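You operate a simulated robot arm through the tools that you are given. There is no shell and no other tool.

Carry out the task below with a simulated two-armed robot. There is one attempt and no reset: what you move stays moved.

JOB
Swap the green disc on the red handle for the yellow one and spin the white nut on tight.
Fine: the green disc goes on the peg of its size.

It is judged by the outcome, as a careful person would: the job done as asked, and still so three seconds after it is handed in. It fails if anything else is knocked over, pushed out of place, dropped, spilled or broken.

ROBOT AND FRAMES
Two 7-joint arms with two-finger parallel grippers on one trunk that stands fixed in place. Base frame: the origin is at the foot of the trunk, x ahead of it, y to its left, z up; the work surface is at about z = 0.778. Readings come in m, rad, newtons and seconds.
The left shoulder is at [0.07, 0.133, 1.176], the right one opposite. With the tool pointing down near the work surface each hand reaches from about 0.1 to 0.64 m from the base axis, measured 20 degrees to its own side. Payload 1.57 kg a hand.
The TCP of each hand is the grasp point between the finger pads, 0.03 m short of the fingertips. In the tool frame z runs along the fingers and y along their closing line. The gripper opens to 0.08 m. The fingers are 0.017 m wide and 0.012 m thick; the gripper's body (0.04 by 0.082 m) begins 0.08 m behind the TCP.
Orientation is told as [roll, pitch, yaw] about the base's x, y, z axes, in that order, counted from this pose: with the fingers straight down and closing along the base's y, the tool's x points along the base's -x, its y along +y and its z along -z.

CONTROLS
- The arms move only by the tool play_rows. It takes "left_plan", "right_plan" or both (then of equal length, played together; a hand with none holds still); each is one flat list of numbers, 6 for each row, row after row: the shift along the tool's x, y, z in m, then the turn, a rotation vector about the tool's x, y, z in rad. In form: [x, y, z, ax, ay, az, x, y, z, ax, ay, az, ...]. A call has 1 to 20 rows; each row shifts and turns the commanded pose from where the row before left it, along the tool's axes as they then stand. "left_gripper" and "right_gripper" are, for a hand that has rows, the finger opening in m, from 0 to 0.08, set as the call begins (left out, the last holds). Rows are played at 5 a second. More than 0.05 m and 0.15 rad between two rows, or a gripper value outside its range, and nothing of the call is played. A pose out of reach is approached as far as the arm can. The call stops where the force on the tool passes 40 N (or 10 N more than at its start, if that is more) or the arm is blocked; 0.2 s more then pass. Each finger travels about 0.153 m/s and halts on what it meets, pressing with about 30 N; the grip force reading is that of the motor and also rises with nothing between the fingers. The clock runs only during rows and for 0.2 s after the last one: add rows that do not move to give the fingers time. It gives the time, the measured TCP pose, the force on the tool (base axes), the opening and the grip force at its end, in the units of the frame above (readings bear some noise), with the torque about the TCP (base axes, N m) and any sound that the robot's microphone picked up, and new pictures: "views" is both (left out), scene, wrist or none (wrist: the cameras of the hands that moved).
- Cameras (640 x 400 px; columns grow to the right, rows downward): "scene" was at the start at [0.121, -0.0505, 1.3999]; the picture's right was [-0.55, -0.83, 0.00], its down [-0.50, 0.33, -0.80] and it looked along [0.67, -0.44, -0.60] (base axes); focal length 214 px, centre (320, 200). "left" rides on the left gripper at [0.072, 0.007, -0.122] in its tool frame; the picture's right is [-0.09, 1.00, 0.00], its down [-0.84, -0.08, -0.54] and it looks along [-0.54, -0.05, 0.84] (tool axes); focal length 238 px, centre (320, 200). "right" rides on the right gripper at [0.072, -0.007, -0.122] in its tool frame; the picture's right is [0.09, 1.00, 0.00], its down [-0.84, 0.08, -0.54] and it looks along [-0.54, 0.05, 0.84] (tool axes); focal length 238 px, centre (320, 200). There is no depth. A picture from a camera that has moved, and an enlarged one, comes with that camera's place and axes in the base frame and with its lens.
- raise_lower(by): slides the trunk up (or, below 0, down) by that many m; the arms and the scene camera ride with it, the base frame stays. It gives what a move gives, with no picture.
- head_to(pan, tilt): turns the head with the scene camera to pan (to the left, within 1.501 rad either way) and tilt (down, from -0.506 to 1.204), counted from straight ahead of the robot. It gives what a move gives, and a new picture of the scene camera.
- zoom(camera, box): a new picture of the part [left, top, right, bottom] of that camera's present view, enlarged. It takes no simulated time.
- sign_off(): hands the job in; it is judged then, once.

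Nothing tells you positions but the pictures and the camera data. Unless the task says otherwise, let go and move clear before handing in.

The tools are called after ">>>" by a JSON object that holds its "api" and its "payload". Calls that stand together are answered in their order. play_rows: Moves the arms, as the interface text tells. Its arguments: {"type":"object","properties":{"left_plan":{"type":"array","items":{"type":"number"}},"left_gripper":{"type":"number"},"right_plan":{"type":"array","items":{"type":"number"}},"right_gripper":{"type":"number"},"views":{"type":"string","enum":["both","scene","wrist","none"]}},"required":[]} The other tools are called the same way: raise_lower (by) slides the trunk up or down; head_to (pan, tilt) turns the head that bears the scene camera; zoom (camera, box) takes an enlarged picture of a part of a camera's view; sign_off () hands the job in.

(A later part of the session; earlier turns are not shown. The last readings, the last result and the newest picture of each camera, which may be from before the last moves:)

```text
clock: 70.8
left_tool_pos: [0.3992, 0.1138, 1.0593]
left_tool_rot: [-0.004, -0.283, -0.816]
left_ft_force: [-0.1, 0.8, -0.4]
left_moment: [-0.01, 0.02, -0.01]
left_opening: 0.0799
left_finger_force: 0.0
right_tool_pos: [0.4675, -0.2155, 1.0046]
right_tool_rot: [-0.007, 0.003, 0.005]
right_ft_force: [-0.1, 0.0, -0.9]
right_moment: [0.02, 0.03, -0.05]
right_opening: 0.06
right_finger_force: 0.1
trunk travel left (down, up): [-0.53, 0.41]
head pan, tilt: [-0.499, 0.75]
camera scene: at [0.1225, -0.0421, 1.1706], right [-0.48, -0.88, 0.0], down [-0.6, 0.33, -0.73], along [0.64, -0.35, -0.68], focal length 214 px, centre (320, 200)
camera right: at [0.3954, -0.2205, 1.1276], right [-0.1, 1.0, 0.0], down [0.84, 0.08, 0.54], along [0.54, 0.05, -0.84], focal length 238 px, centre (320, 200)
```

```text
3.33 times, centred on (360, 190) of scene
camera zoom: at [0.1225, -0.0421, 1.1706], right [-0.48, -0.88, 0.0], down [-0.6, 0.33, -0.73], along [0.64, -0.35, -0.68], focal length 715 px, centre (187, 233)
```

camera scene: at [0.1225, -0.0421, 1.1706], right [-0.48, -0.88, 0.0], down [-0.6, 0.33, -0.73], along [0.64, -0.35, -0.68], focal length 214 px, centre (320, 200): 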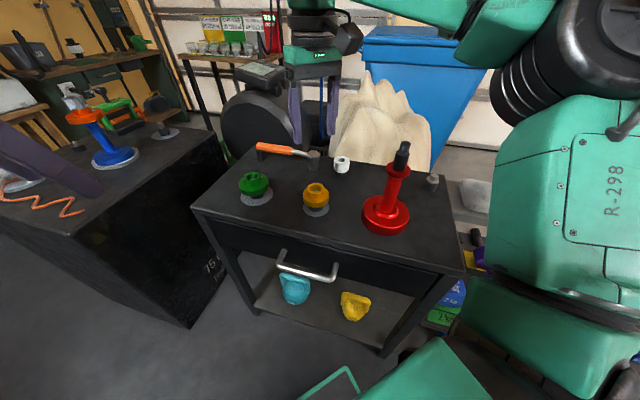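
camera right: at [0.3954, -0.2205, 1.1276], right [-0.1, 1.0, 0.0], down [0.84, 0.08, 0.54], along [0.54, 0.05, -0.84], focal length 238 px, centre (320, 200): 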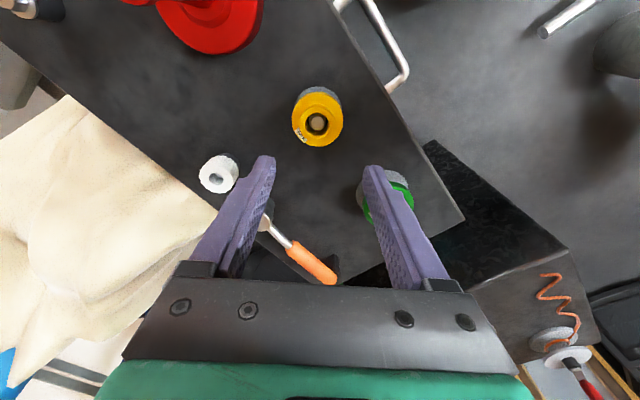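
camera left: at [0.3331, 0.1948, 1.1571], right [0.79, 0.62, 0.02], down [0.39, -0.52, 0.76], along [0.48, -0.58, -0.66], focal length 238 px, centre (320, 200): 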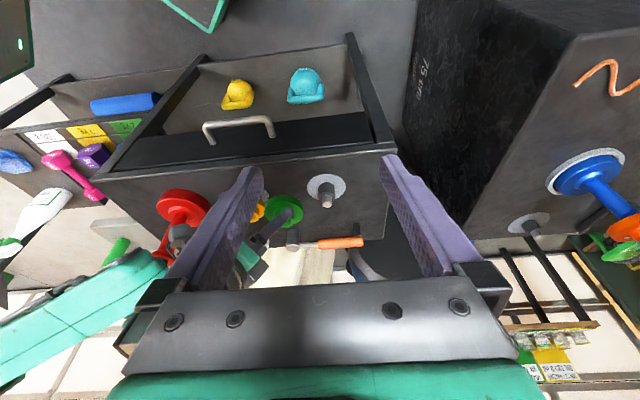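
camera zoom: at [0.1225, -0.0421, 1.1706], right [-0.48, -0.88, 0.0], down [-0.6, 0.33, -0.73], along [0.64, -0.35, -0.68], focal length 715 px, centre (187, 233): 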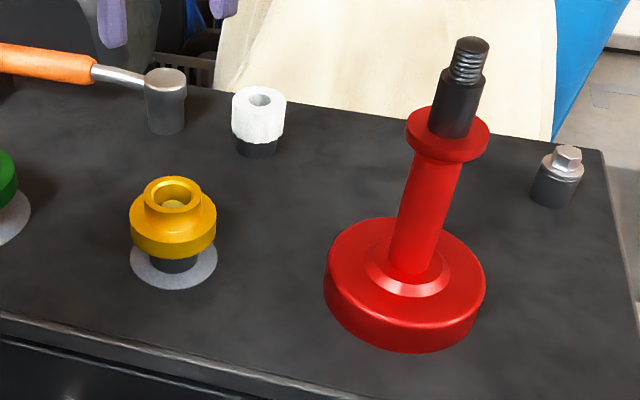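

Yellow (250 g) sits at about (0.4725, -0.219), hub top z≈0.842. I descend to straddle its hub.

>>> {"api": "play_rows", "payload": {"right_plan": [-0.005, -0.0035, 0, 0, 0, 0, 0, 0, 0.035, 0, 0, 0, 0, 0, 0.035, 0, 0, 0, 0, 0, 0.035, 0, 0, 0, 0, 0, 0.03, 0, 0, 0, 0, 0, 0, 0, 0, 0]}}

>>> {"api": "zoom", "payload": {"camera": "right", "box": [240, 90, 400, 210]}}

>>> {"api": "zoom", "payload": {"camera": "scene", "box": [270, 130, 390, 230]}}

```text
clock: 72.2
left_tool_pos: [0.3974, 0.1151, 1.06]
left_tool_rot: [-0.002, -0.285, -0.813]
left_ft_force: [-0.1, 0.0, -0.2]
left_moment: [-0.02, 0.01, -0.02]
left_opening: 0.08
left_finger_force: 0.2
right_tool_pos: [0.4706, -0.2204, 0.8701]
right_tool_rot: [-0.004, -0.003, 0.006]
right_ft_force: [-0.9, -0.4, -0.7]
right_moment: [0.0, 0.0, 0.03]
right_opening: 0.06
right_finger_force: 0.2
trunk travel left (down, up): [-0.53, 0.41]
head pan, tilt: [-0.499, 0.75]
camera scene: at [0.1211, -0.0417, 1.1708], right [-0.48, -0.88, 0.0], down [-0.6, 0.33, -0.73], along [0.64, -0.35, -0.68], focal length 214 px, centre (320, 200)
camera right: at [0.3987, -0.2245, 0.9929], right [-0.1, 1.0, -0.01], down [0.83, 0.08, 0.54], along [0.54, 0.05, -0.84], focal length 238 px, centre (320, 200)
```

scene: 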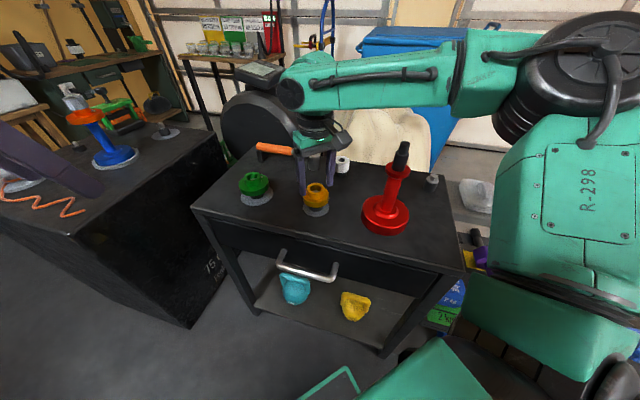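
right: 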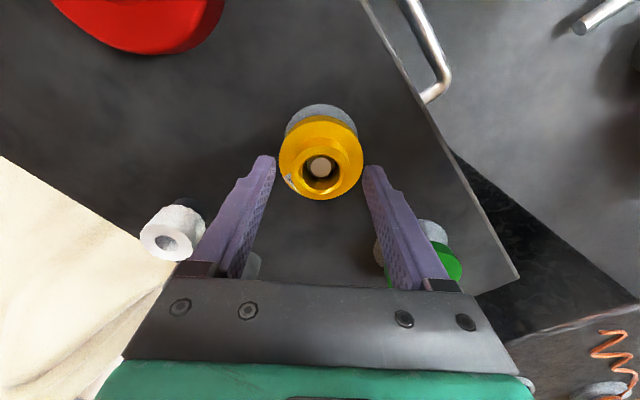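

```text
3.33 times, centred on (320, 150) of right
camera zoom: at [0.3987, -0.2245, 0.9929], right [-0.1, 1.0, -0.01], down [0.83, 0.08, 0.54], along [0.54, 0.05, -0.84], focal length 794 px, centre (320, 367)
```

zoom: 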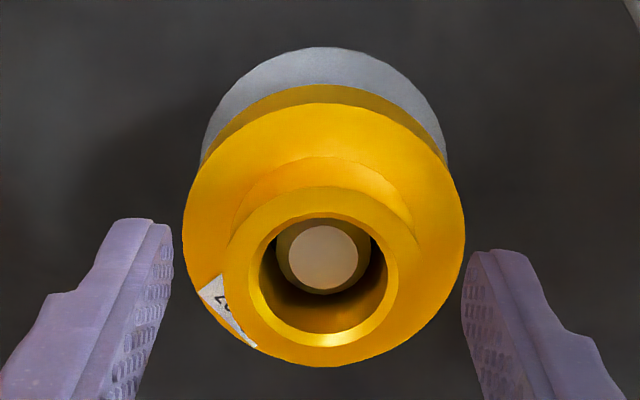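

```text
4.00 times, centred on (330, 180) of scene
camera zoom: at [0.1211, -0.0417, 1.1708], right [-0.48, -0.88, 0.0], down [-0.6, 0.33, -0.73], along [0.64, -0.35, -0.68], focal length 858 px, centre (280, 280)
```

zoom: 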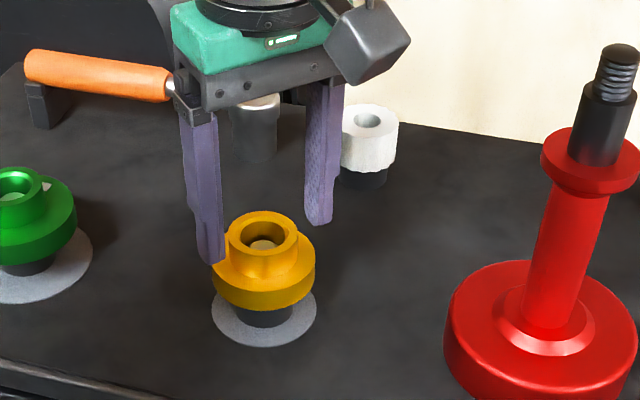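

>>> {"api": "play_rows", "payload": {"right_plan": [-0.0005, 0.0003, 0.0055, 0, 0, 0, 0, 0, 0.0055, 0, 0, 0, 0, 0, 0, 0, 0, 0], "views": "none"}}

>>> {"api": "play_rows", "payload": {"right_plan": [0, 0, 0, 0, 0, 0, 0, 0, 0, 0, 0, 0, 0, 0, 0, 0, 0, 0], "right_gripper": 0.0, "views": "none"}}

>>> {"api": "zoom", "payload": {"camera": "right", "box": [240, 90, 400, 210]}}

>>> {"api": "zoom", "payload": {"camera": "scene", "box": [270, 130, 390, 230]}}

```text
clock: 73.0
left_tool_pos: [0.3985, 0.1155, 1.0595]
left_tool_rot: [-0.004, -0.282, -0.813]
left_ft_force: [1.0, -0.8, 0.0]
left_moment: [0.01, 0.02, -0.02]
left_opening: 0.08
left_finger_force: 0.0
right_tool_pos: [0.471, -0.2196, 0.86]
right_tool_rot: [-0.006, -0.002, 0.007]
right_ft_force: [-0.2, 0.2, 0.4]
right_moment: [0.0, -0.02, 0.01]
right_opening: 0.0596
right_finger_force: 0.1
trunk travel left (down, up): [-0.53, 0.41]
head pan, tilt: [-0.499, 0.75]
```

```text
clock: 73.8
left_tool_pos: [0.3974, 0.1143, 1.0595]
left_tool_rot: [-0.004, -0.281, -0.813]
left_ft_force: [0.1, -0.2, 0.0]
left_moment: [0.03, -0.01, 0.0]
left_opening: 0.08
left_finger_force: 0.0
right_tool_pos: [0.4723, -0.2194, 0.8602]
right_tool_rot: [-0.005, -0.001, 0.005]
right_ft_force: [0.4, 0.0, 0.0]
right_moment: [0.0, 0.01, 0.0]
right_opening: 0.0402
right_finger_force: 29.8
trunk travel left (down, up): [-0.53, 0.41]
head pan, tilt: [-0.499, 0.75]
```

```text
3.33 times, centred on (320, 150) of right
camera zoom: at [0.3994, -0.224, 0.9824], right [-0.1, 1.0, -0.01], down [0.84, 0.08, 0.54], along [0.54, 0.05, -0.84], focal length 794 px, centre (320, 367)
```

zoom: 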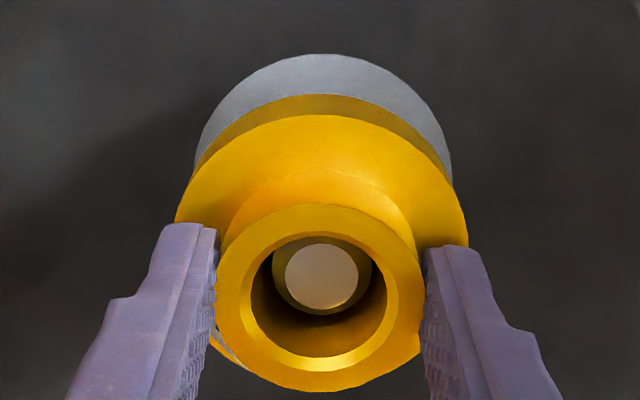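

```text
4.00 times, centred on (330, 180) of scene
camera zoom: at [0.1214, -0.0418, 1.1707], right [-0.48, -0.88, 0.0], down [-0.6, 0.33, -0.73], along [0.64, -0.35, -0.68], focal length 858 px, centre (280, 280)
```

zoom: 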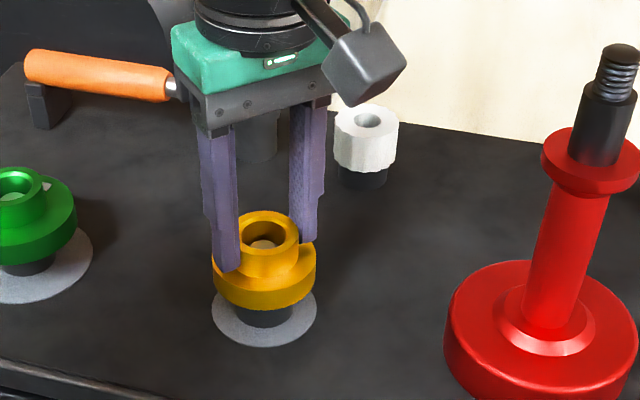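

Yellow's hub is gripped. I lift it off and carry it on a rising path to above the handle stud.

>>> {"api": "play_rows", "payload": {"right_plan": [0, 0, -0.02, 0, 0, 0, 0, 0, -0.02, 0, 0, 0, 0, 0, -0.03, 0, 0, 0, 0.0125, -0.0125, -0.035, 0, 0, 0, 0.0125, -0.0125, -0.035, 0, 0, 0, 0.0125, -0.0125, -0.035, 0, 0, 0, 0.0125, -0.0125, -0.035, 0, 0, 0]}}

```text
clock: 75.4
left_tool_pos: [0.3975, 0.1146, 1.0591]
left_tool_rot: [-0.004, -0.285, -0.813]
left_ft_force: [0.4, 0.3, -0.1]
left_moment: [-0.01, 0.0, 0.01]
left_opening: 0.0802
left_finger_force: 0.0
right_tool_pos: [0.422, -0.2685, 1.0703]
right_tool_rot: [-0.007, -0.001, 0.005]
right_ft_force: [0.1, 0.2, -2.3]
right_moment: [0.0, -0.03, -0.01]
right_opening: 0.04
right_finger_force: 29.5
trunk travel left (down, up): [-0.53, 0.41]
head pan, tilt: [-0.499, 0.75]
camera scene: at [0.1208, -0.042, 1.1708], right [-0.48, -0.88, 0.0], down [-0.6, 0.33, -0.73], along [0.64, -0.35, -0.68], focal length 214 px, centre (320, 200)
camera right: at [0.3493, -0.2726, 1.1923], right [-0.1, 1.0, -0.01], down [0.84, 0.08, 0.54], along [0.54, 0.05, -0.84], focal length 238 px, centre (320, 200)
```

scene: 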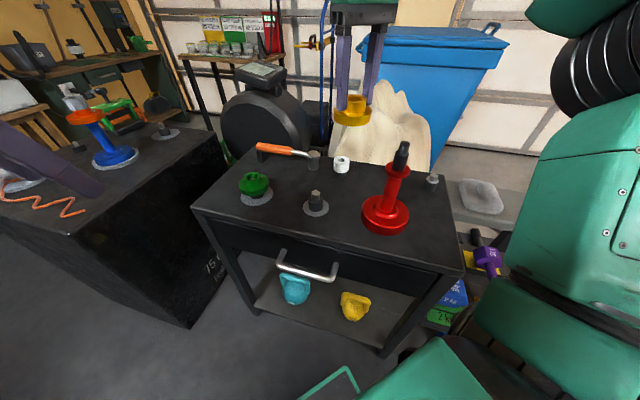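
right: 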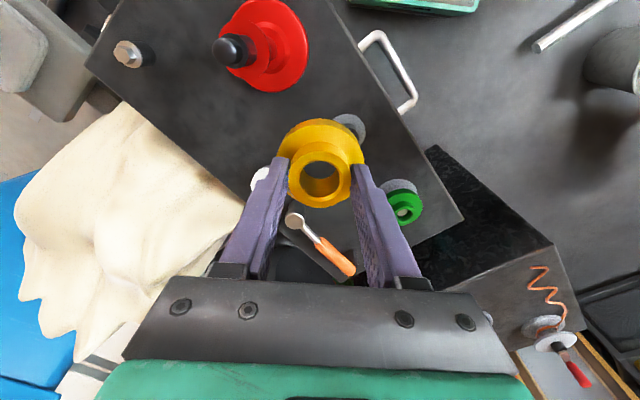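

>>> {"api": "play_rows", "payload": {"right_plan": [0.0205, -0.026, 0, 0, 0, 0, 0.0205, -0.026, 0, 0, 0, 0, 0.0205, -0.026, 0, 0, 0, 0, 0, 0, 0, 0, 0, 0]}}

>>> {"api": "zoom", "payload": {"camera": "right", "box": [250, 80, 390, 210]}}

>>> {"api": "zoom", "payload": {"camera": "scene", "box": [340, 60, 460, 170]}}

>>> {"api": "zoom", "payload": {"camera": "left", "box": [80, 140, 340, 290]}}

```text
clock: 76.4
left_tool_pos: [0.3996, 0.1151, 1.0591]
left_tool_rot: [-0.001, -0.283, -0.815]
left_ft_force: [0.4, 0.2, -1.3]
left_moment: [-0.03, 0.0, -0.03]
left_opening: 0.0798
left_finger_force: 0.0
right_tool_pos: [0.3625, -0.3486, 1.0693]
right_tool_rot: [-0.007, -0.002, 0.005]
right_ft_force: [-0.4, 0.5, -2.6]
right_moment: [-0.01, -0.03, 0.01]
right_opening: 0.0402
right_finger_force: 30.0
trunk travel left (down, up): [-0.53, 0.41]
head pan, tilt: [-0.499, 0.75]
camera scene: at [0.1222, -0.0418, 1.1706], right [-0.48, -0.88, 0.0], down [-0.6, 0.33, -0.73], along [0.64, -0.35, -0.68], focal length 214 px, centre (320, 200)
camera right: at [0.2897, -0.3522, 1.1918], right [-0.1, 1.0, -0.01], down [0.84, 0.09, 0.54], along [0.54, 0.05, -0.84], focal length 238 px, centre (320, 200)
```

scene: 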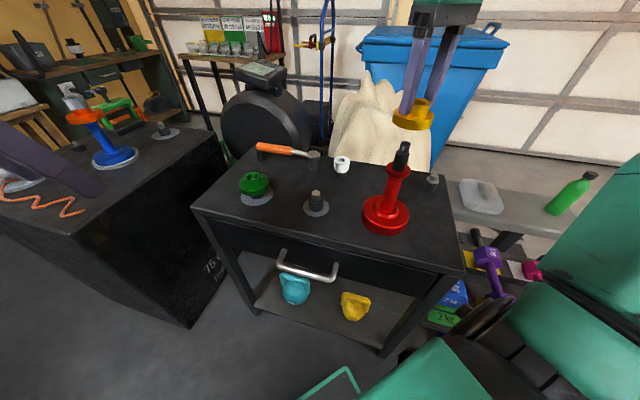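
right: 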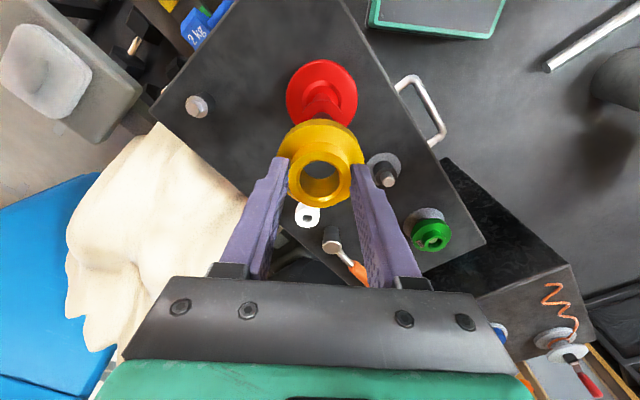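

```text
3.08 times, centred on (320, 145) of right
camera zoom: at [0.2897, -0.3522, 1.1918], right [-0.1, 1.0, -0.01], down [0.84, 0.09, 0.54], along [0.54, 0.05, -0.84], focal length 733 px, centre (320, 369)
```

zoom: 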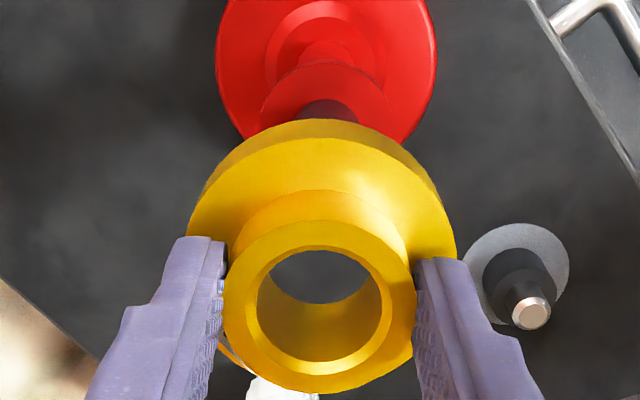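

```text
3.64 times, centred on (400, 115) of scene
camera zoom: at [0.1222, -0.0418, 1.1706], right [-0.48, -0.88, 0.0], down [-0.6, 0.33, -0.73], along [0.64, -0.35, -0.68], focal length 780 px, centre (29, 509)
```

zoom: 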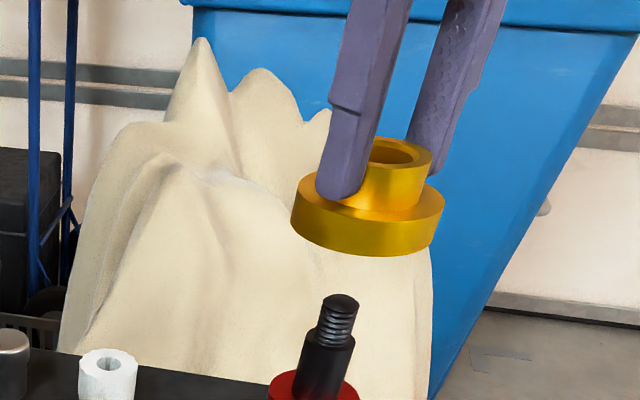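

```text
2.46 times, centred on (210, 215) of left
camera zoom: at [0.3333, 0.1944, 1.157], right [0.79, 0.62, 0.02], down [0.39, -0.53, 0.75], along [0.48, -0.58, -0.66], focal length 587 px, centre (591, 163)
```

zoom: 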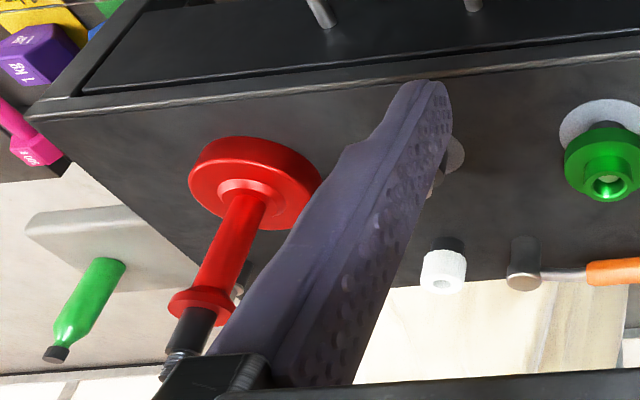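

Scene view gives good side information. I lower so the disc's underside is just above the stud and re-check through the bore.

>>> {"api": "play_rows", "payload": {"right_plan": [-0.001, 0.0005, 0.014, 0, 0, 0, 0, 0, 0.013, 0, 0, 0, 0, 0, 0, 0, 0, 0], "views": "none"}}

>>> {"api": "zoom", "payload": {"camera": "right", "box": [260, 100, 380, 210]}}

>>> {"api": "zoom", "payload": {"camera": "scene", "box": [360, 90, 440, 170]}}

```text
clock: 77.2
left_tool_pos: [0.3983, 0.1148, 1.0599]
left_tool_rot: [-0.004, -0.282, -0.813]
left_ft_force: [0.5, -0.2, 0.7]
left_moment: [0.03, -0.02, 0.0]
left_opening: 0.0798
left_finger_force: 0.1
right_tool_pos: [0.3618, -0.348, 1.0434]
right_tool_rot: [-0.005, -0.002, 0.006]
right_ft_force: [0.6, 0.5, -1.6]
right_moment: [0.01, 0.02, 0.02]
right_opening: 0.0403
right_finger_force: 30.0
trunk travel left (down, up): [-0.53, 0.41]
head pan, tilt: [-0.499, 0.75]
```

```text
3.64 times, centred on (320, 155) of right
camera zoom: at [0.2898, -0.3513, 1.1653], right [-0.1, 1.0, -0.01], down [0.84, 0.08, 0.54], along [0.54, 0.05, -0.84], focal length 867 px, centre (320, 364)
```

zoom: 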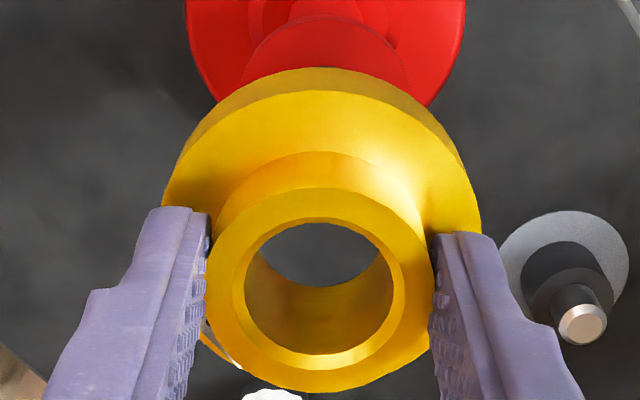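

```text
5.00 times, centred on (400, 130) of scene
camera zoom: at [0.1214, -0.042, 1.1707], right [-0.48, -0.88, 0.0], down [-0.6, 0.33, -0.73], along [0.64, -0.35, -0.68], focal length 1072 px, centre (-80, 550)
```

zoom: 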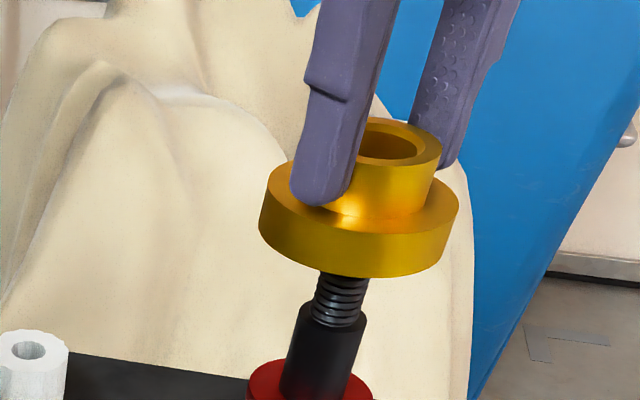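

>>> {"api": "play_rows", "payload": {"right_plan": [0, 0.001, 0.004, 0, 0, 0, 0, 0, 0.004, 0, 0, 0, 0, 0, 0.003, 0, 0, 0], "views": "none"}}

>>> {"api": "zoom", "payload": {"camera": "right", "box": [260, 100, 380, 210]}}

>>> {"api": "zoom", "payload": {"camera": "scene", "box": [360, 90, 440, 170]}}

```text
clock: 78.0
left_tool_pos: [0.3982, 0.1143, 1.0595]
left_tool_rot: [-0.004, -0.284, -0.813]
left_ft_force: [-0.6, 0.4, -1.4]
left_moment: [0.01, 0.02, -0.02]
left_opening: 0.0802
left_finger_force: 0.0
right_tool_pos: [0.3627, -0.3457, 1.0313]
right_tool_rot: [-0.005, -0.001, 0.006]
right_ft_force: [-0.8, 0.1, -2.9]
right_moment: [-0.01, -0.02, -0.02]
right_opening: 0.0401
right_finger_force: 29.7
trunk travel left (down, up): [-0.53, 0.41]
head pan, tilt: [-0.499, 0.75]
```

```text
3.64 times, centred on (320, 155) of right
camera zoom: at [0.2899, -0.3503, 1.1546], right [-0.1, 1.0, -0.01], down [0.84, 0.08, 0.54], along [0.54, 0.05, -0.84], focal length 867 px, centre (320, 364)
```

zoom: 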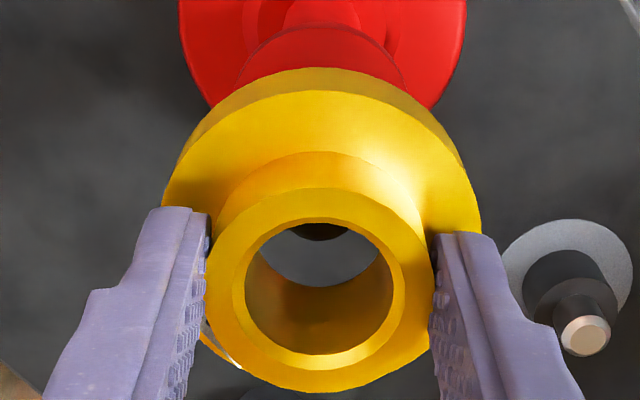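

```text
5.00 times, centred on (400, 130) of scene
camera zoom: at [0.1216, -0.0423, 1.1707], right [-0.48, -0.88, 0.0], down [-0.6, 0.33, -0.73], along [0.64, -0.35, -0.68], focal length 1072 px, centre (-80, 550)
```

zoom: 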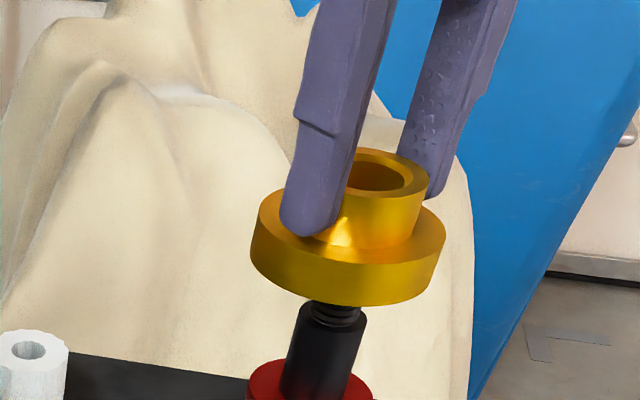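

>>> {"api": "play_rows", "payload": {"right_plan": [0.0025, 0, 0.003, 0, 0, 0, 0, 0, 0.004, 0, 0, 0, 0, 0, 0, 0, 0, 0], "views": "none"}}

>>> {"api": "zoom", "payload": {"camera": "right", "box": [260, 100, 380, 210]}}

>>> {"api": "zoom", "payload": {"camera": "scene", "box": [360, 90, 440, 170]}}

```text
clock: 78.8
left_tool_pos: [0.3991, 0.1153, 1.0606]
left_tool_rot: [-0.001, -0.283, -0.814]
left_ft_force: [0.0, -0.1, 0.0]
left_moment: [0.02, -0.03, 0.0]
left_opening: 0.0803
left_finger_force: 0.0
right_tool_pos: [0.3581, -0.3461, 1.0253]
right_tool_rot: [-0.005, -0.003, 0.005]
right_ft_force: [-0.2, 0.0, -2.4]
right_moment: [0.03, 0.02, 0.02]
right_opening: 0.0405
right_finger_force: 29.9
trunk travel left (down, up): [-0.53, 0.41]
head pan, tilt: [-0.499, 0.75]
```

```text
3.64 times, centred on (320, 155) of right
camera zoom: at [0.2873, -0.35, 1.1475], right [-0.1, 1.0, -0.01], down [0.84, 0.08, 0.54], along [0.54, 0.05, -0.84], focal length 867 px, centre (320, 364)
```

zoom: 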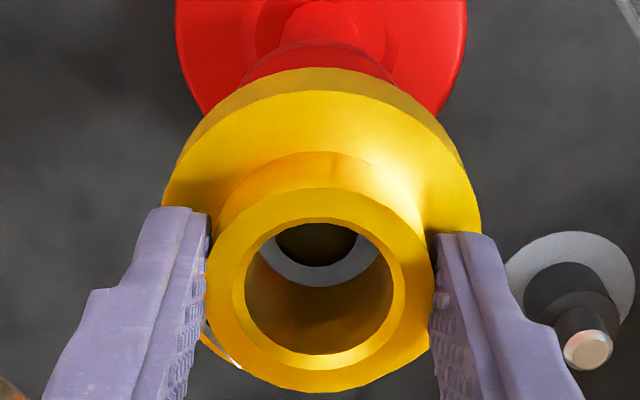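

```text
5.00 times, centred on (400, 130) of scene
camera zoom: at [0.1215, -0.0421, 1.1707], right [-0.48, -0.88, 0.0], down [-0.6, 0.33, -0.73], along [0.64, -0.35, -0.68], focal length 1072 px, centre (-80, 550)
```

zoom: 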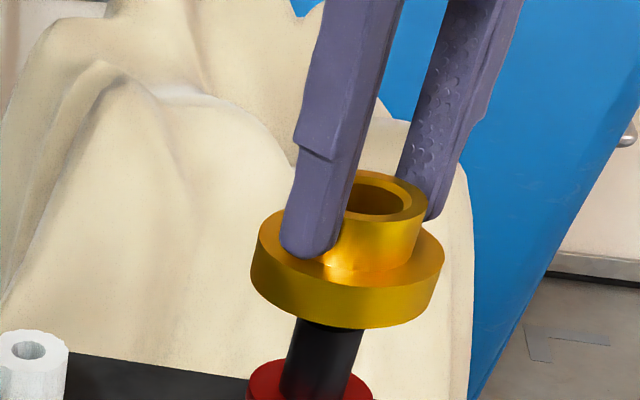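

>>> {"api": "play_rows", "payload": {"right_plan": [0.0015, 0, 0.004, 0, 0, 0, 0, 0, 0.004, 0, 0, 0, 0, 0, 0, 0, 0, 0], "views": "none"}}

>>> {"api": "zoom", "payload": {"camera": "right", "box": [280, 140, 360, 200]}}

>>> {"api": "zoom", "payload": {"camera": "scene", "box": [360, 100, 440, 180]}}

```text
clock: 79.6
left_tool_pos: [0.3984, 0.1142, 1.0591]
left_tool_rot: [-0.003, -0.282, -0.813]
left_ft_force: [0.1, -0.3, -0.3]
left_moment: [-0.03, -0.02, 0.0]
left_opening: 0.0802
left_finger_force: 0.0
right_tool_pos: [0.358, -0.3458, 1.017]
right_tool_rot: [-0.004, 0.0, 0.003]
right_ft_force: [0.5, 0.0, -2.8]
right_moment: [0.0, 0.02, -0.02]
right_opening: 0.0402
right_finger_force: 29.9
trunk travel left (down, up): [-0.53, 0.41]
head pan, tilt: [-0.499, 0.75]
```

```text
6.67 times, centred on (320, 170) of right
camera zoom: at [0.2858, -0.3501, 1.1395], right [-0.1, 1.0, -0.01], down [0.84, 0.08, 0.54], along [0.54, 0.05, -0.84], focal length 1589 px, centre (320, 400)
```

zoom: 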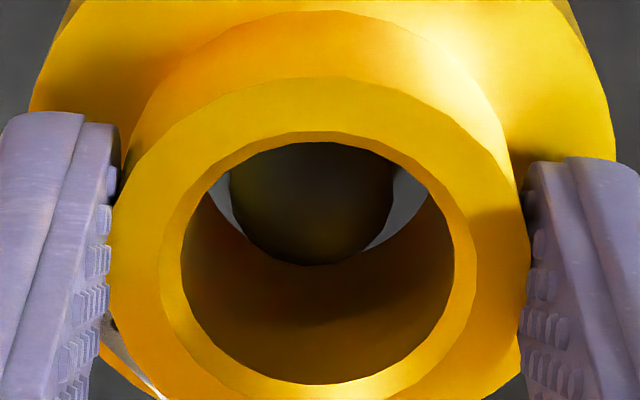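

```text
5.00 times, centred on (400, 140) of scene
camera zoom: at [0.1215, -0.0421, 1.1707], right [-0.48, -0.88, 0.0], down [-0.6, 0.33, -0.73], along [0.64, -0.35, -0.68], focal length 1072 px, centre (-80, 500)
```

zoom: 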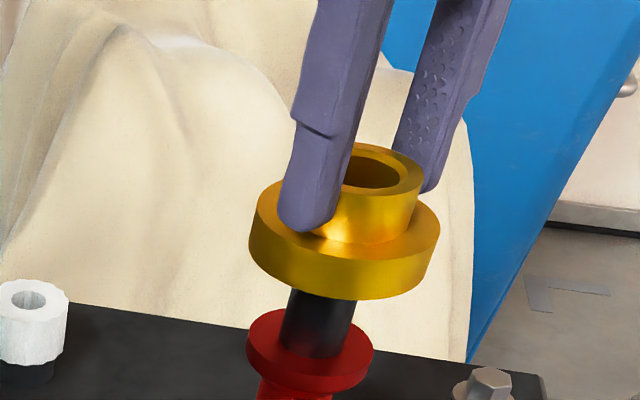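

>>> {"api": "play_rows", "payload": {"right_plan": [-0.0013, -0.0004, 0.002, 0, 0, 0, 0, 0, 0.003, 0, 0, 0, 0, 0, 0, 0, 0, 0], "views": "none"}}

>>> {"api": "zoom", "payload": {"camera": "right", "box": [280, 140, 360, 200]}}

>>> {"api": "zoom", "payload": {"camera": "scene", "box": [370, 120, 430, 180]}}

```text
clock: 80.4
left_tool_pos: [0.3992, 0.1146, 1.0599]
left_tool_rot: [-0.004, -0.283, -0.812]
left_ft_force: [0.4, -0.1, 0.3]
left_moment: [-0.04, 0.01, 0.01]
left_opening: 0.08
left_finger_force: 0.0
right_tool_pos: [0.3591, -0.3471, 1.0125]
right_tool_rot: [-0.006, -0.001, 0.006]
right_ft_force: [0.7, 0.9, -1.8]
right_moment: [0.01, -0.01, 0.03]
right_opening: 0.04
right_finger_force: 29.9
trunk travel left (down, up): [-0.53, 0.41]
head pan, tilt: [-0.499, 0.75]
```

```text
6.67 times, centred on (320, 170) of right
camera zoom: at [0.2873, -0.3508, 1.1343], right [-0.1, 1.0, -0.01], down [0.84, 0.08, 0.54], along [0.54, 0.05, -0.84], focal length 1589 px, centre (320, 400)
```

zoom: 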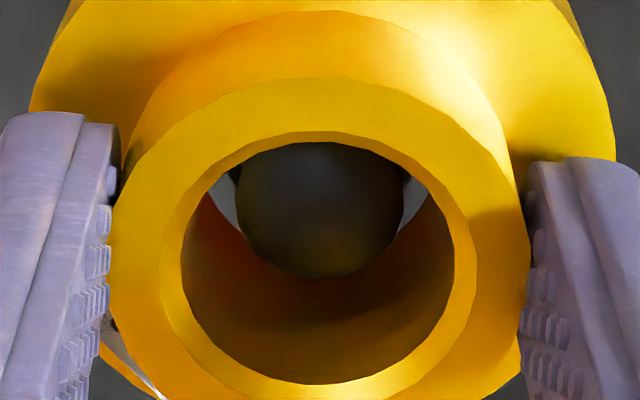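

```text
6.67 times, centred on (400, 150) of scene
camera zoom: at [0.1216, -0.0421, 1.1707], right [-0.48, -0.88, 0.0], down [-0.6, 0.33, -0.73], along [0.64, -0.35, -0.68], focal length 1430 px, centre (-213, 533)
```

zoom: 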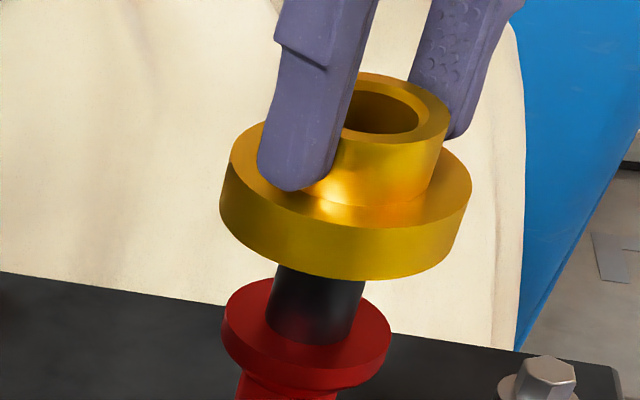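

Stud looks concentric in the bore in both views. I go on down slowly onto the seat.

>>> {"api": "play_rows", "payload": {"right_plan": [0, 0, 0.0015, 0, 0, 0, 0, 0, 0.0015, 0, 0, 0, 0, 0, 0.0015, 0, 0, 0], "views": "none"}}

```text
clock: 81.2
left_tool_pos: [0.3984, 0.1149, 1.0599]
left_tool_rot: [-0.003, -0.284, -0.814]
left_ft_force: [0.1, 0.4, 0.3]
left_moment: [0.01, -0.01, 0.01]
left_opening: 0.0799
left_finger_force: 0.1
right_tool_pos: [0.3594, -0.3462, 1.007]
right_tool_rot: [-0.007, -0.001, 0.005]
right_ft_force: [0.0, 0.6, -1.7]
right_moment: [-0.01, 0.01, -0.01]
right_opening: 0.0401
right_finger_force: 30.4
trunk travel left (down, up): [-0.53, 0.41]
head pan, tilt: [-0.499, 0.75]
```

>>> {"api": "play_rows", "payload": {"right_plan": [0, 0, 0.0015, 0, 0, 0, 0, 0, 0.0015, 0, 0, 0, 0, 0, 0.0015, 0, 0, 0], "views": "none"}}

```text
clock: 82.0
left_tool_pos: [0.398, 0.1136, 1.0601]
left_tool_rot: [-0.004, -0.281, -0.814]
left_ft_force: [0.3, -0.6, -0.1]
left_moment: [0.0, 0.0, 0.0]
left_opening: 0.0801
left_finger_force: 0.1
right_tool_pos: [0.3585, -0.347, 1.0033]
right_tool_rot: [-0.005, -0.001, 0.005]
right_ft_force: [0.6, 0.7, -1.9]
right_moment: [-0.02, -0.02, -0.01]
right_opening: 0.0402
right_finger_force: 30.0
trunk travel left (down, up): [-0.53, 0.41]
head pan, tilt: [-0.499, 0.75]
```

>>> {"api": "play_rows", "payload": {"right_plan": [0, 0, 0.002, 0, 0, 0, 0, 0, 0.002, 0, 0, 0, 0, 0, 0.002, 0, 0, 0], "views": "none"}}

>>> {"api": "zoom", "payload": {"camera": "scene", "box": [370, 120, 430, 180]}}

>>> {"api": "zoom", "payload": {"camera": "right", "box": [280, 140, 360, 200]}}

```text
clock: 82.8
left_tool_pos: [0.3984, 0.1147, 1.0599]
left_tool_rot: [-0.005, -0.282, -0.814]
left_ft_force: [0.6, -0.3, 0.6]
left_moment: [0.0, -0.01, -0.01]
left_opening: 0.0802
left_finger_force: 0.1
right_tool_pos: [0.3605, -0.3476, 0.9967]
right_tool_rot: [-0.006, -0.002, 0.005]
right_ft_force: [-0.8, 2.0, -1.9]
right_moment: [0.02, 0.02, -0.01]
right_opening: 0.0405
right_finger_force: 30.2
trunk travel left (down, up): [-0.53, 0.41]
head pan, tilt: [-0.499, 0.75]
```

```text
6.67 times, centred on (400, 150) of scene
camera zoom: at [0.1214, -0.0421, 1.1707], right [-0.48, -0.88, 0.0], down [-0.6, 0.33, -0.73], along [0.64, -0.35, -0.68], focal length 1430 px, centre (-213, 533)
```

zoom: 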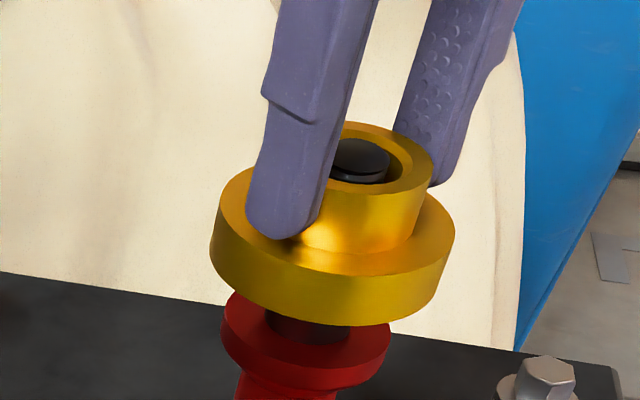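

```text
6.67 times, centred on (320, 170) of right
camera zoom: at [0.2874, -0.3512, 1.1196], right [-0.1, 1.0, -0.01], down [0.84, 0.08, 0.54], along [0.54, 0.05, -0.84], focal length 1589 px, centre (320, 400)
```

zoom: 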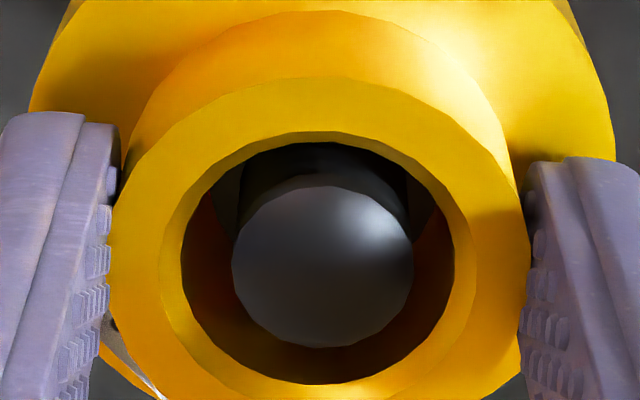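

The disc is over the seat without resistance; continuing down.

>>> {"api": "play_rows", "payload": {"right_plan": [0, 0, 0.003, 0, 0, 0, 0, 0, 0.003, 0, 0, 0, 0, 0, 0.003, 0, 0, 0, 0, 0, 0.003, 0, 0, 0, 0, 0, 0.002, 0, 0, 0], "views": "none"}}

>>> {"api": "zoom", "payload": {"camera": "scene", "box": [370, 120, 430, 180]}}

```text
clock: 84.0
left_tool_pos: [0.3987, 0.1145, 1.0592]
left_tool_rot: [-0.004, -0.284, -0.813]
left_ft_force: [-0.4, 0.0, -0.3]
left_moment: [-0.01, 0.01, -0.02]
left_opening: 0.08
left_finger_force: 0.0
right_tool_pos: [0.3603, -0.3467, 0.9831]
right_tool_rot: [-0.005, -0.001, 0.006]
right_ft_force: [-0.3, -0.2, -2.4]
right_moment: [-0.02, 0.01, 0.0]
right_opening: 0.0402
right_finger_force: 29.7
trunk travel left (down, up): [-0.53, 0.41]
head pan, tilt: [-0.499, 0.75]
```

```text
6.67 times, centred on (400, 150) of scene
camera zoom: at [0.1215, -0.0422, 1.1707], right [-0.48, -0.88, 0.0], down [-0.6, 0.33, -0.73], along [0.64, -0.35, -0.68], focal length 1430 px, centre (-213, 533)
```

zoom: 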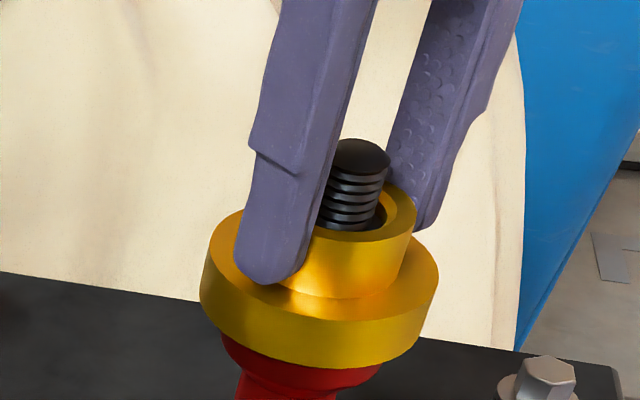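

>>> {"api": "play_rows", "payload": {"right_plan": [0, 0, 0.0015, 0, 0, 0, 0, 0, 0.0015, 0, 0, 0, 0, 0, 0.0015, 0, 0, 0], "views": "none"}}

```text
clock: 84.8
left_tool_pos: [0.3974, 0.1148, 1.059]
left_tool_rot: [-0.004, -0.283, -0.814]
left_ft_force: [0.1, 0.4, 0.2]
left_moment: [-0.03, -0.01, 0.02]
left_opening: 0.08
left_finger_force: 0.1
right_tool_pos: [0.3588, -0.3463, 0.9783]
right_tool_rot: [-0.006, -0.004, 0.003]
right_ft_force: [0.4, -2.5, 3.4]
right_moment: [0.03, 0.16, 0.04]
right_opening: 0.0402
right_finger_force: 29.7
trunk travel left (down, up): [-0.53, 0.41]
head pan, tilt: [-0.499, 0.75]
```

Contact exactly at the expected seat height. I release yellow and rise.

>>> {"api": "play_rows", "payload": {"right_plan": [0, 0, 0, 0, 0, 0, 0, 0, 0, 0, 0, 0, 0, 0, -0.02, 0, 0, 0, 0, 0, -0.03, 0, 0, 0, 0, 0, -0.03, 0, 0, 0], "right_gripper": 0.06}}

>>> {"api": "zoom", "payload": {"camera": "scene", "box": [320, 110, 450, 250]}}

>>> {"api": "zoom", "payload": {"camera": "right", "box": [250, 80, 390, 240]}}

```text
clock: 86.0
left_tool_pos: [0.3975, 0.1152, 1.0605]
left_tool_rot: [-0.003, -0.284, -0.814]
left_ft_force: [0.0, 0.2, 0.0]
left_moment: [-0.02, -0.02, 0.01]
left_opening: 0.0802
left_finger_force: 0.0
right_tool_pos: [0.3597, -0.3466, 1.0581]
right_tool_rot: [-0.005, -0.001, 0.006]
right_ft_force: [-0.8, -0.1, 0.7]
right_moment: [0.02, 0.0, -0.03]
right_opening: 0.0601
right_finger_force: 0.1
trunk travel left (down, up): [-0.53, 0.41]
head pan, tilt: [-0.499, 0.75]
camera scene: at [0.1213, -0.0412, 1.1707], right [-0.48, -0.88, 0.0], down [-0.6, 0.33, -0.73], along [0.64, -0.35, -0.68], focal length 214 px, centre (320, 200)
camera right: at [0.2875, -0.3491, 1.1813], right [-0.1, 1.0, -0.01], down [0.84, 0.09, 0.54], along [0.54, 0.05, -0.84], focal length 238 px, centre (320, 200)
```

scene: 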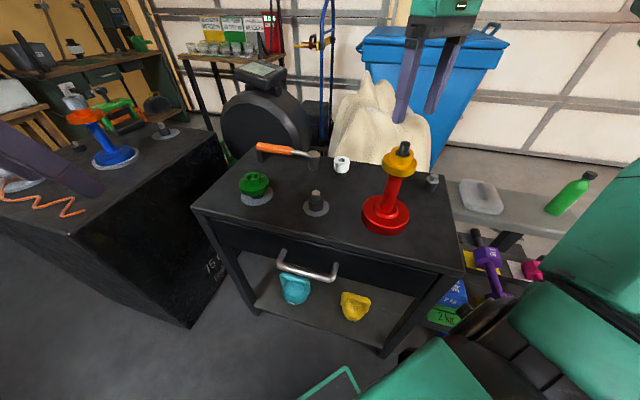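
right: 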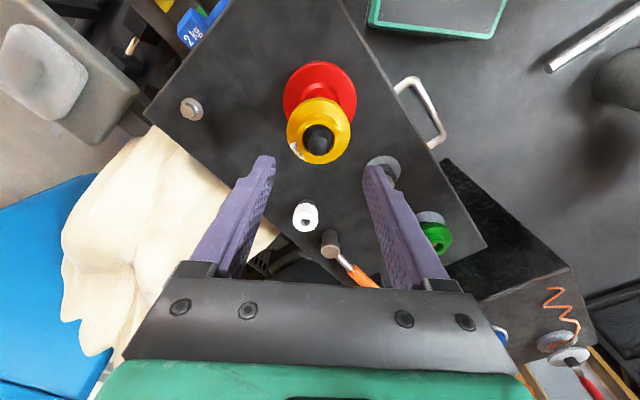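

```text
2.86 times, centred on (385, 180) of scene
camera zoom: at [0.1213, -0.0412, 1.1707], right [-0.48, -0.88, 0.0], down [-0.6, 0.33, -0.73], along [0.64, -0.35, -0.68], focal length 613 px, centre (134, 257)
```

zoom: 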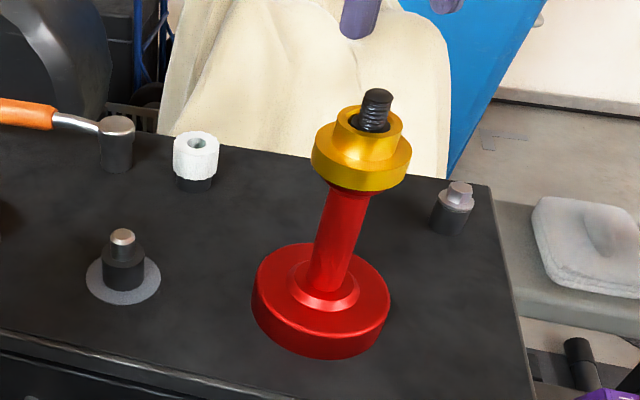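

```text
2.50 times, centred on (320, 160) of right
camera zoom: at [0.2875, -0.3491, 1.1813], right [-0.1, 1.0, -0.01], down [0.84, 0.09, 0.54], along [0.54, 0.05, -0.84], focal length 596 px, centre (320, 300)
```

zoom: 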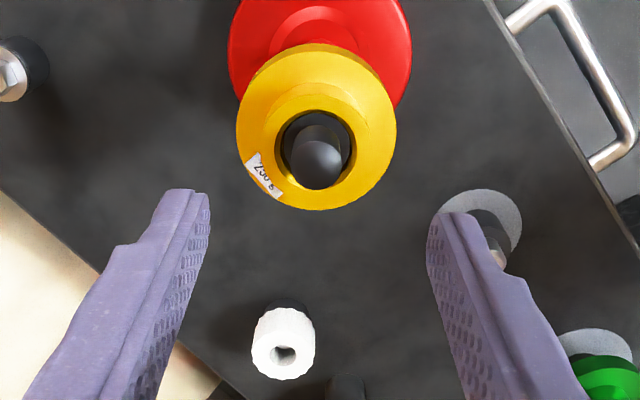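

Yellow is seated on the handle with the thread standing clear. Next the white nut, near (0.56, -0.352), top z≈0.83; I approach above it with the fingers wider.

>>> {"api": "play_rows", "payload": {"right_plan": [-0.03, 0, 0, 0, 0, 0, -0.03, -0.001, 0, 0, 0, 0, -0.025, -0.001, 0.034, 0, 0, 0, -0.025, -0.001, 0.034, 0, 0, 0, -0.025, -0.001, 0.034, 0, 0, 0, -0.025, -0.001, 0.034, 0, 0, 0, -0.02, -0.001, 0.03, 0, 0, 0], "right_gripper": 0.072}}

>>> {"api": "zoom", "payload": {"camera": "right", "box": [220, 80, 420, 220]}}

>>> {"api": "zoom", "payload": {"camera": "scene", "box": [290, 110, 400, 190]}}

```text
clock: 87.6
left_tool_pos: [0.3992, 0.1146, 1.0603]
left_tool_rot: [-0.003, -0.282, -0.814]
left_ft_force: [-0.3, -0.1, -0.1]
left_moment: [0.01, 0.01, -0.02]
left_opening: 0.0802
left_finger_force: 0.1
right_tool_pos: [0.5409, -0.3525, 0.8921]
right_tool_rot: [-0.005, -0.002, 0.006]
right_ft_force: [0.3, 0.5, 0.0]
right_moment: [-0.04, 0.01, 0.01]
right_opening: 0.072
right_finger_force: 0.1
trunk travel left (down, up): [-0.53, 0.41]
head pan, tilt: [-0.499, 0.75]
camera scene: at [0.1226, -0.0421, 1.1706], right [-0.48, -0.88, 0.0], down [-0.6, 0.33, -0.73], along [0.64, -0.35, -0.68], focal length 214 px, centre (320, 200)
camera right: at [0.4689, -0.3561, 1.0145], right [-0.1, 1.0, -0.01], down [0.84, 0.08, 0.54], along [0.54, 0.05, -0.84], focal length 238 px, centre (320, 200)
```

scene: 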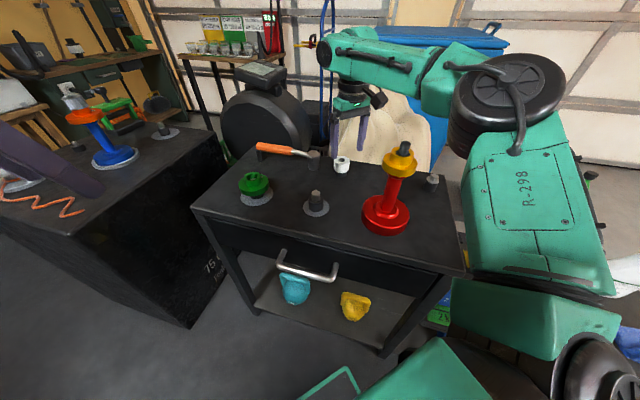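
right: 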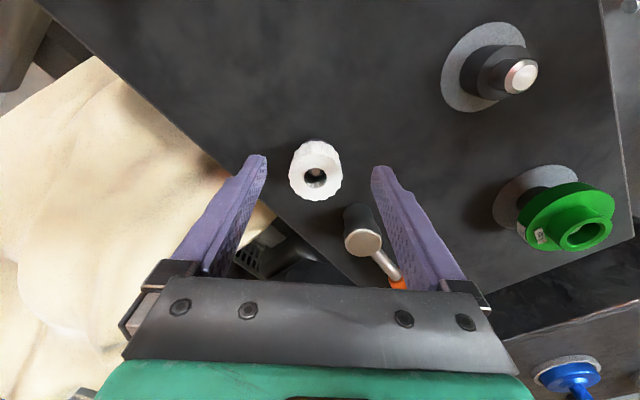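

```text
2.86 times, centred on (320, 150) of right
camera zoom: at [0.4689, -0.3561, 1.0145], right [-0.1, 1.0, -0.01], down [0.84, 0.08, 0.54], along [0.54, 0.05, -0.84], focal length 681 px, centre (320, 343)
```

zoom: 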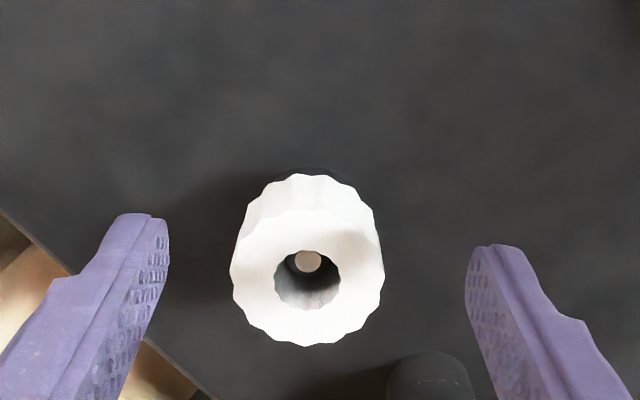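

```text
5.00 times, centred on (345, 150) of scene
camera zoom: at [0.1226, -0.0421, 1.1706], right [-0.48, -0.88, 0.0], down [-0.6, 0.33, -0.73], along [0.64, -0.35, -0.68], focal length 1072 px, centre (195, 450)
```

zoom: 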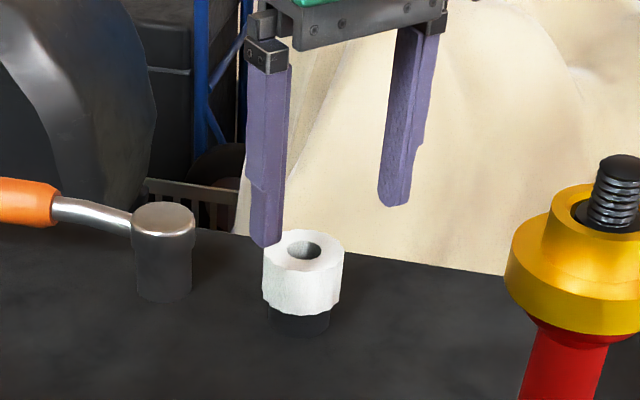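

>>> {"api": "play_rows", "payload": {"right_plan": [-0.0205, -0.003, 0.01, 0, 0, 0, 0, 0, 0.02, 0, 0, 0, 0, 0, 0, 0, 0, 0], "views": "none"}}

>>> {"api": "zoom", "payload": {"camera": "right", "box": [220, 100, 420, 240]}}

>>> {"api": "zoom", "payload": {"camera": "scene", "box": [290, 110, 400, 190]}}

```text
clock: 88.4
left_tool_pos: [0.3983, 0.1156, 1.0603]
left_tool_rot: [-0.002, -0.287, -0.814]
left_ft_force: [0.4, -0.8, -0.3]
left_moment: [0.02, -0.01, 0.0]
left_opening: 0.0801
left_finger_force: 0.1
right_tool_pos: [0.5621, -0.3549, 0.8626]
right_tool_rot: [-0.004, -0.003, 0.005]
right_ft_force: [-1.1, -0.4, 0.5]
right_moment: [-0.02, 0.02, 0.0]
right_opening: 0.072
right_finger_force: 0.0
trunk travel left (down, up): [-0.53, 0.41]
head pan, tilt: [-0.499, 0.75]
```

```text
2.86 times, centred on (320, 170) of right
camera zoom: at [0.4884, -0.359, 0.9859], right [-0.1, 1.0, -0.01], down [0.84, 0.08, 0.54], along [0.54, 0.05, -0.84], focal length 681 px, centre (320, 286)
```

zoom: 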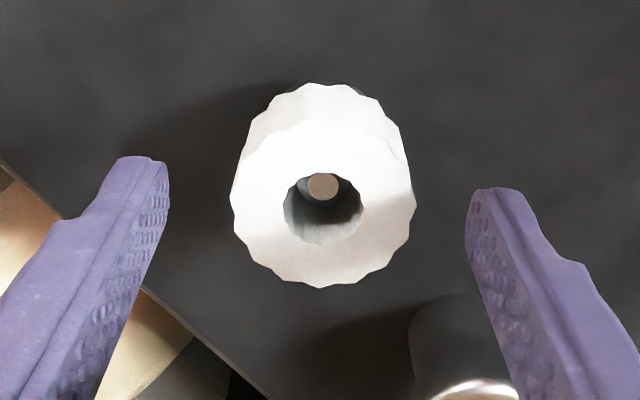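

```text
5.00 times, centred on (345, 150) of scene
camera zoom: at [0.1215, -0.0415, 1.1707], right [-0.48, -0.88, 0.0], down [-0.6, 0.33, -0.73], along [0.64, -0.35, -0.68], focal length 1072 px, centre (195, 450)
```

zoom: 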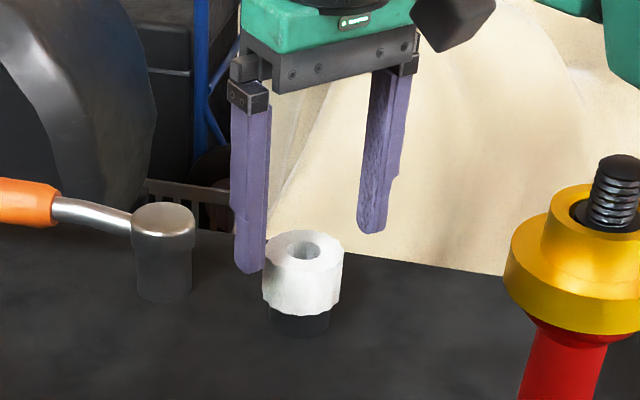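

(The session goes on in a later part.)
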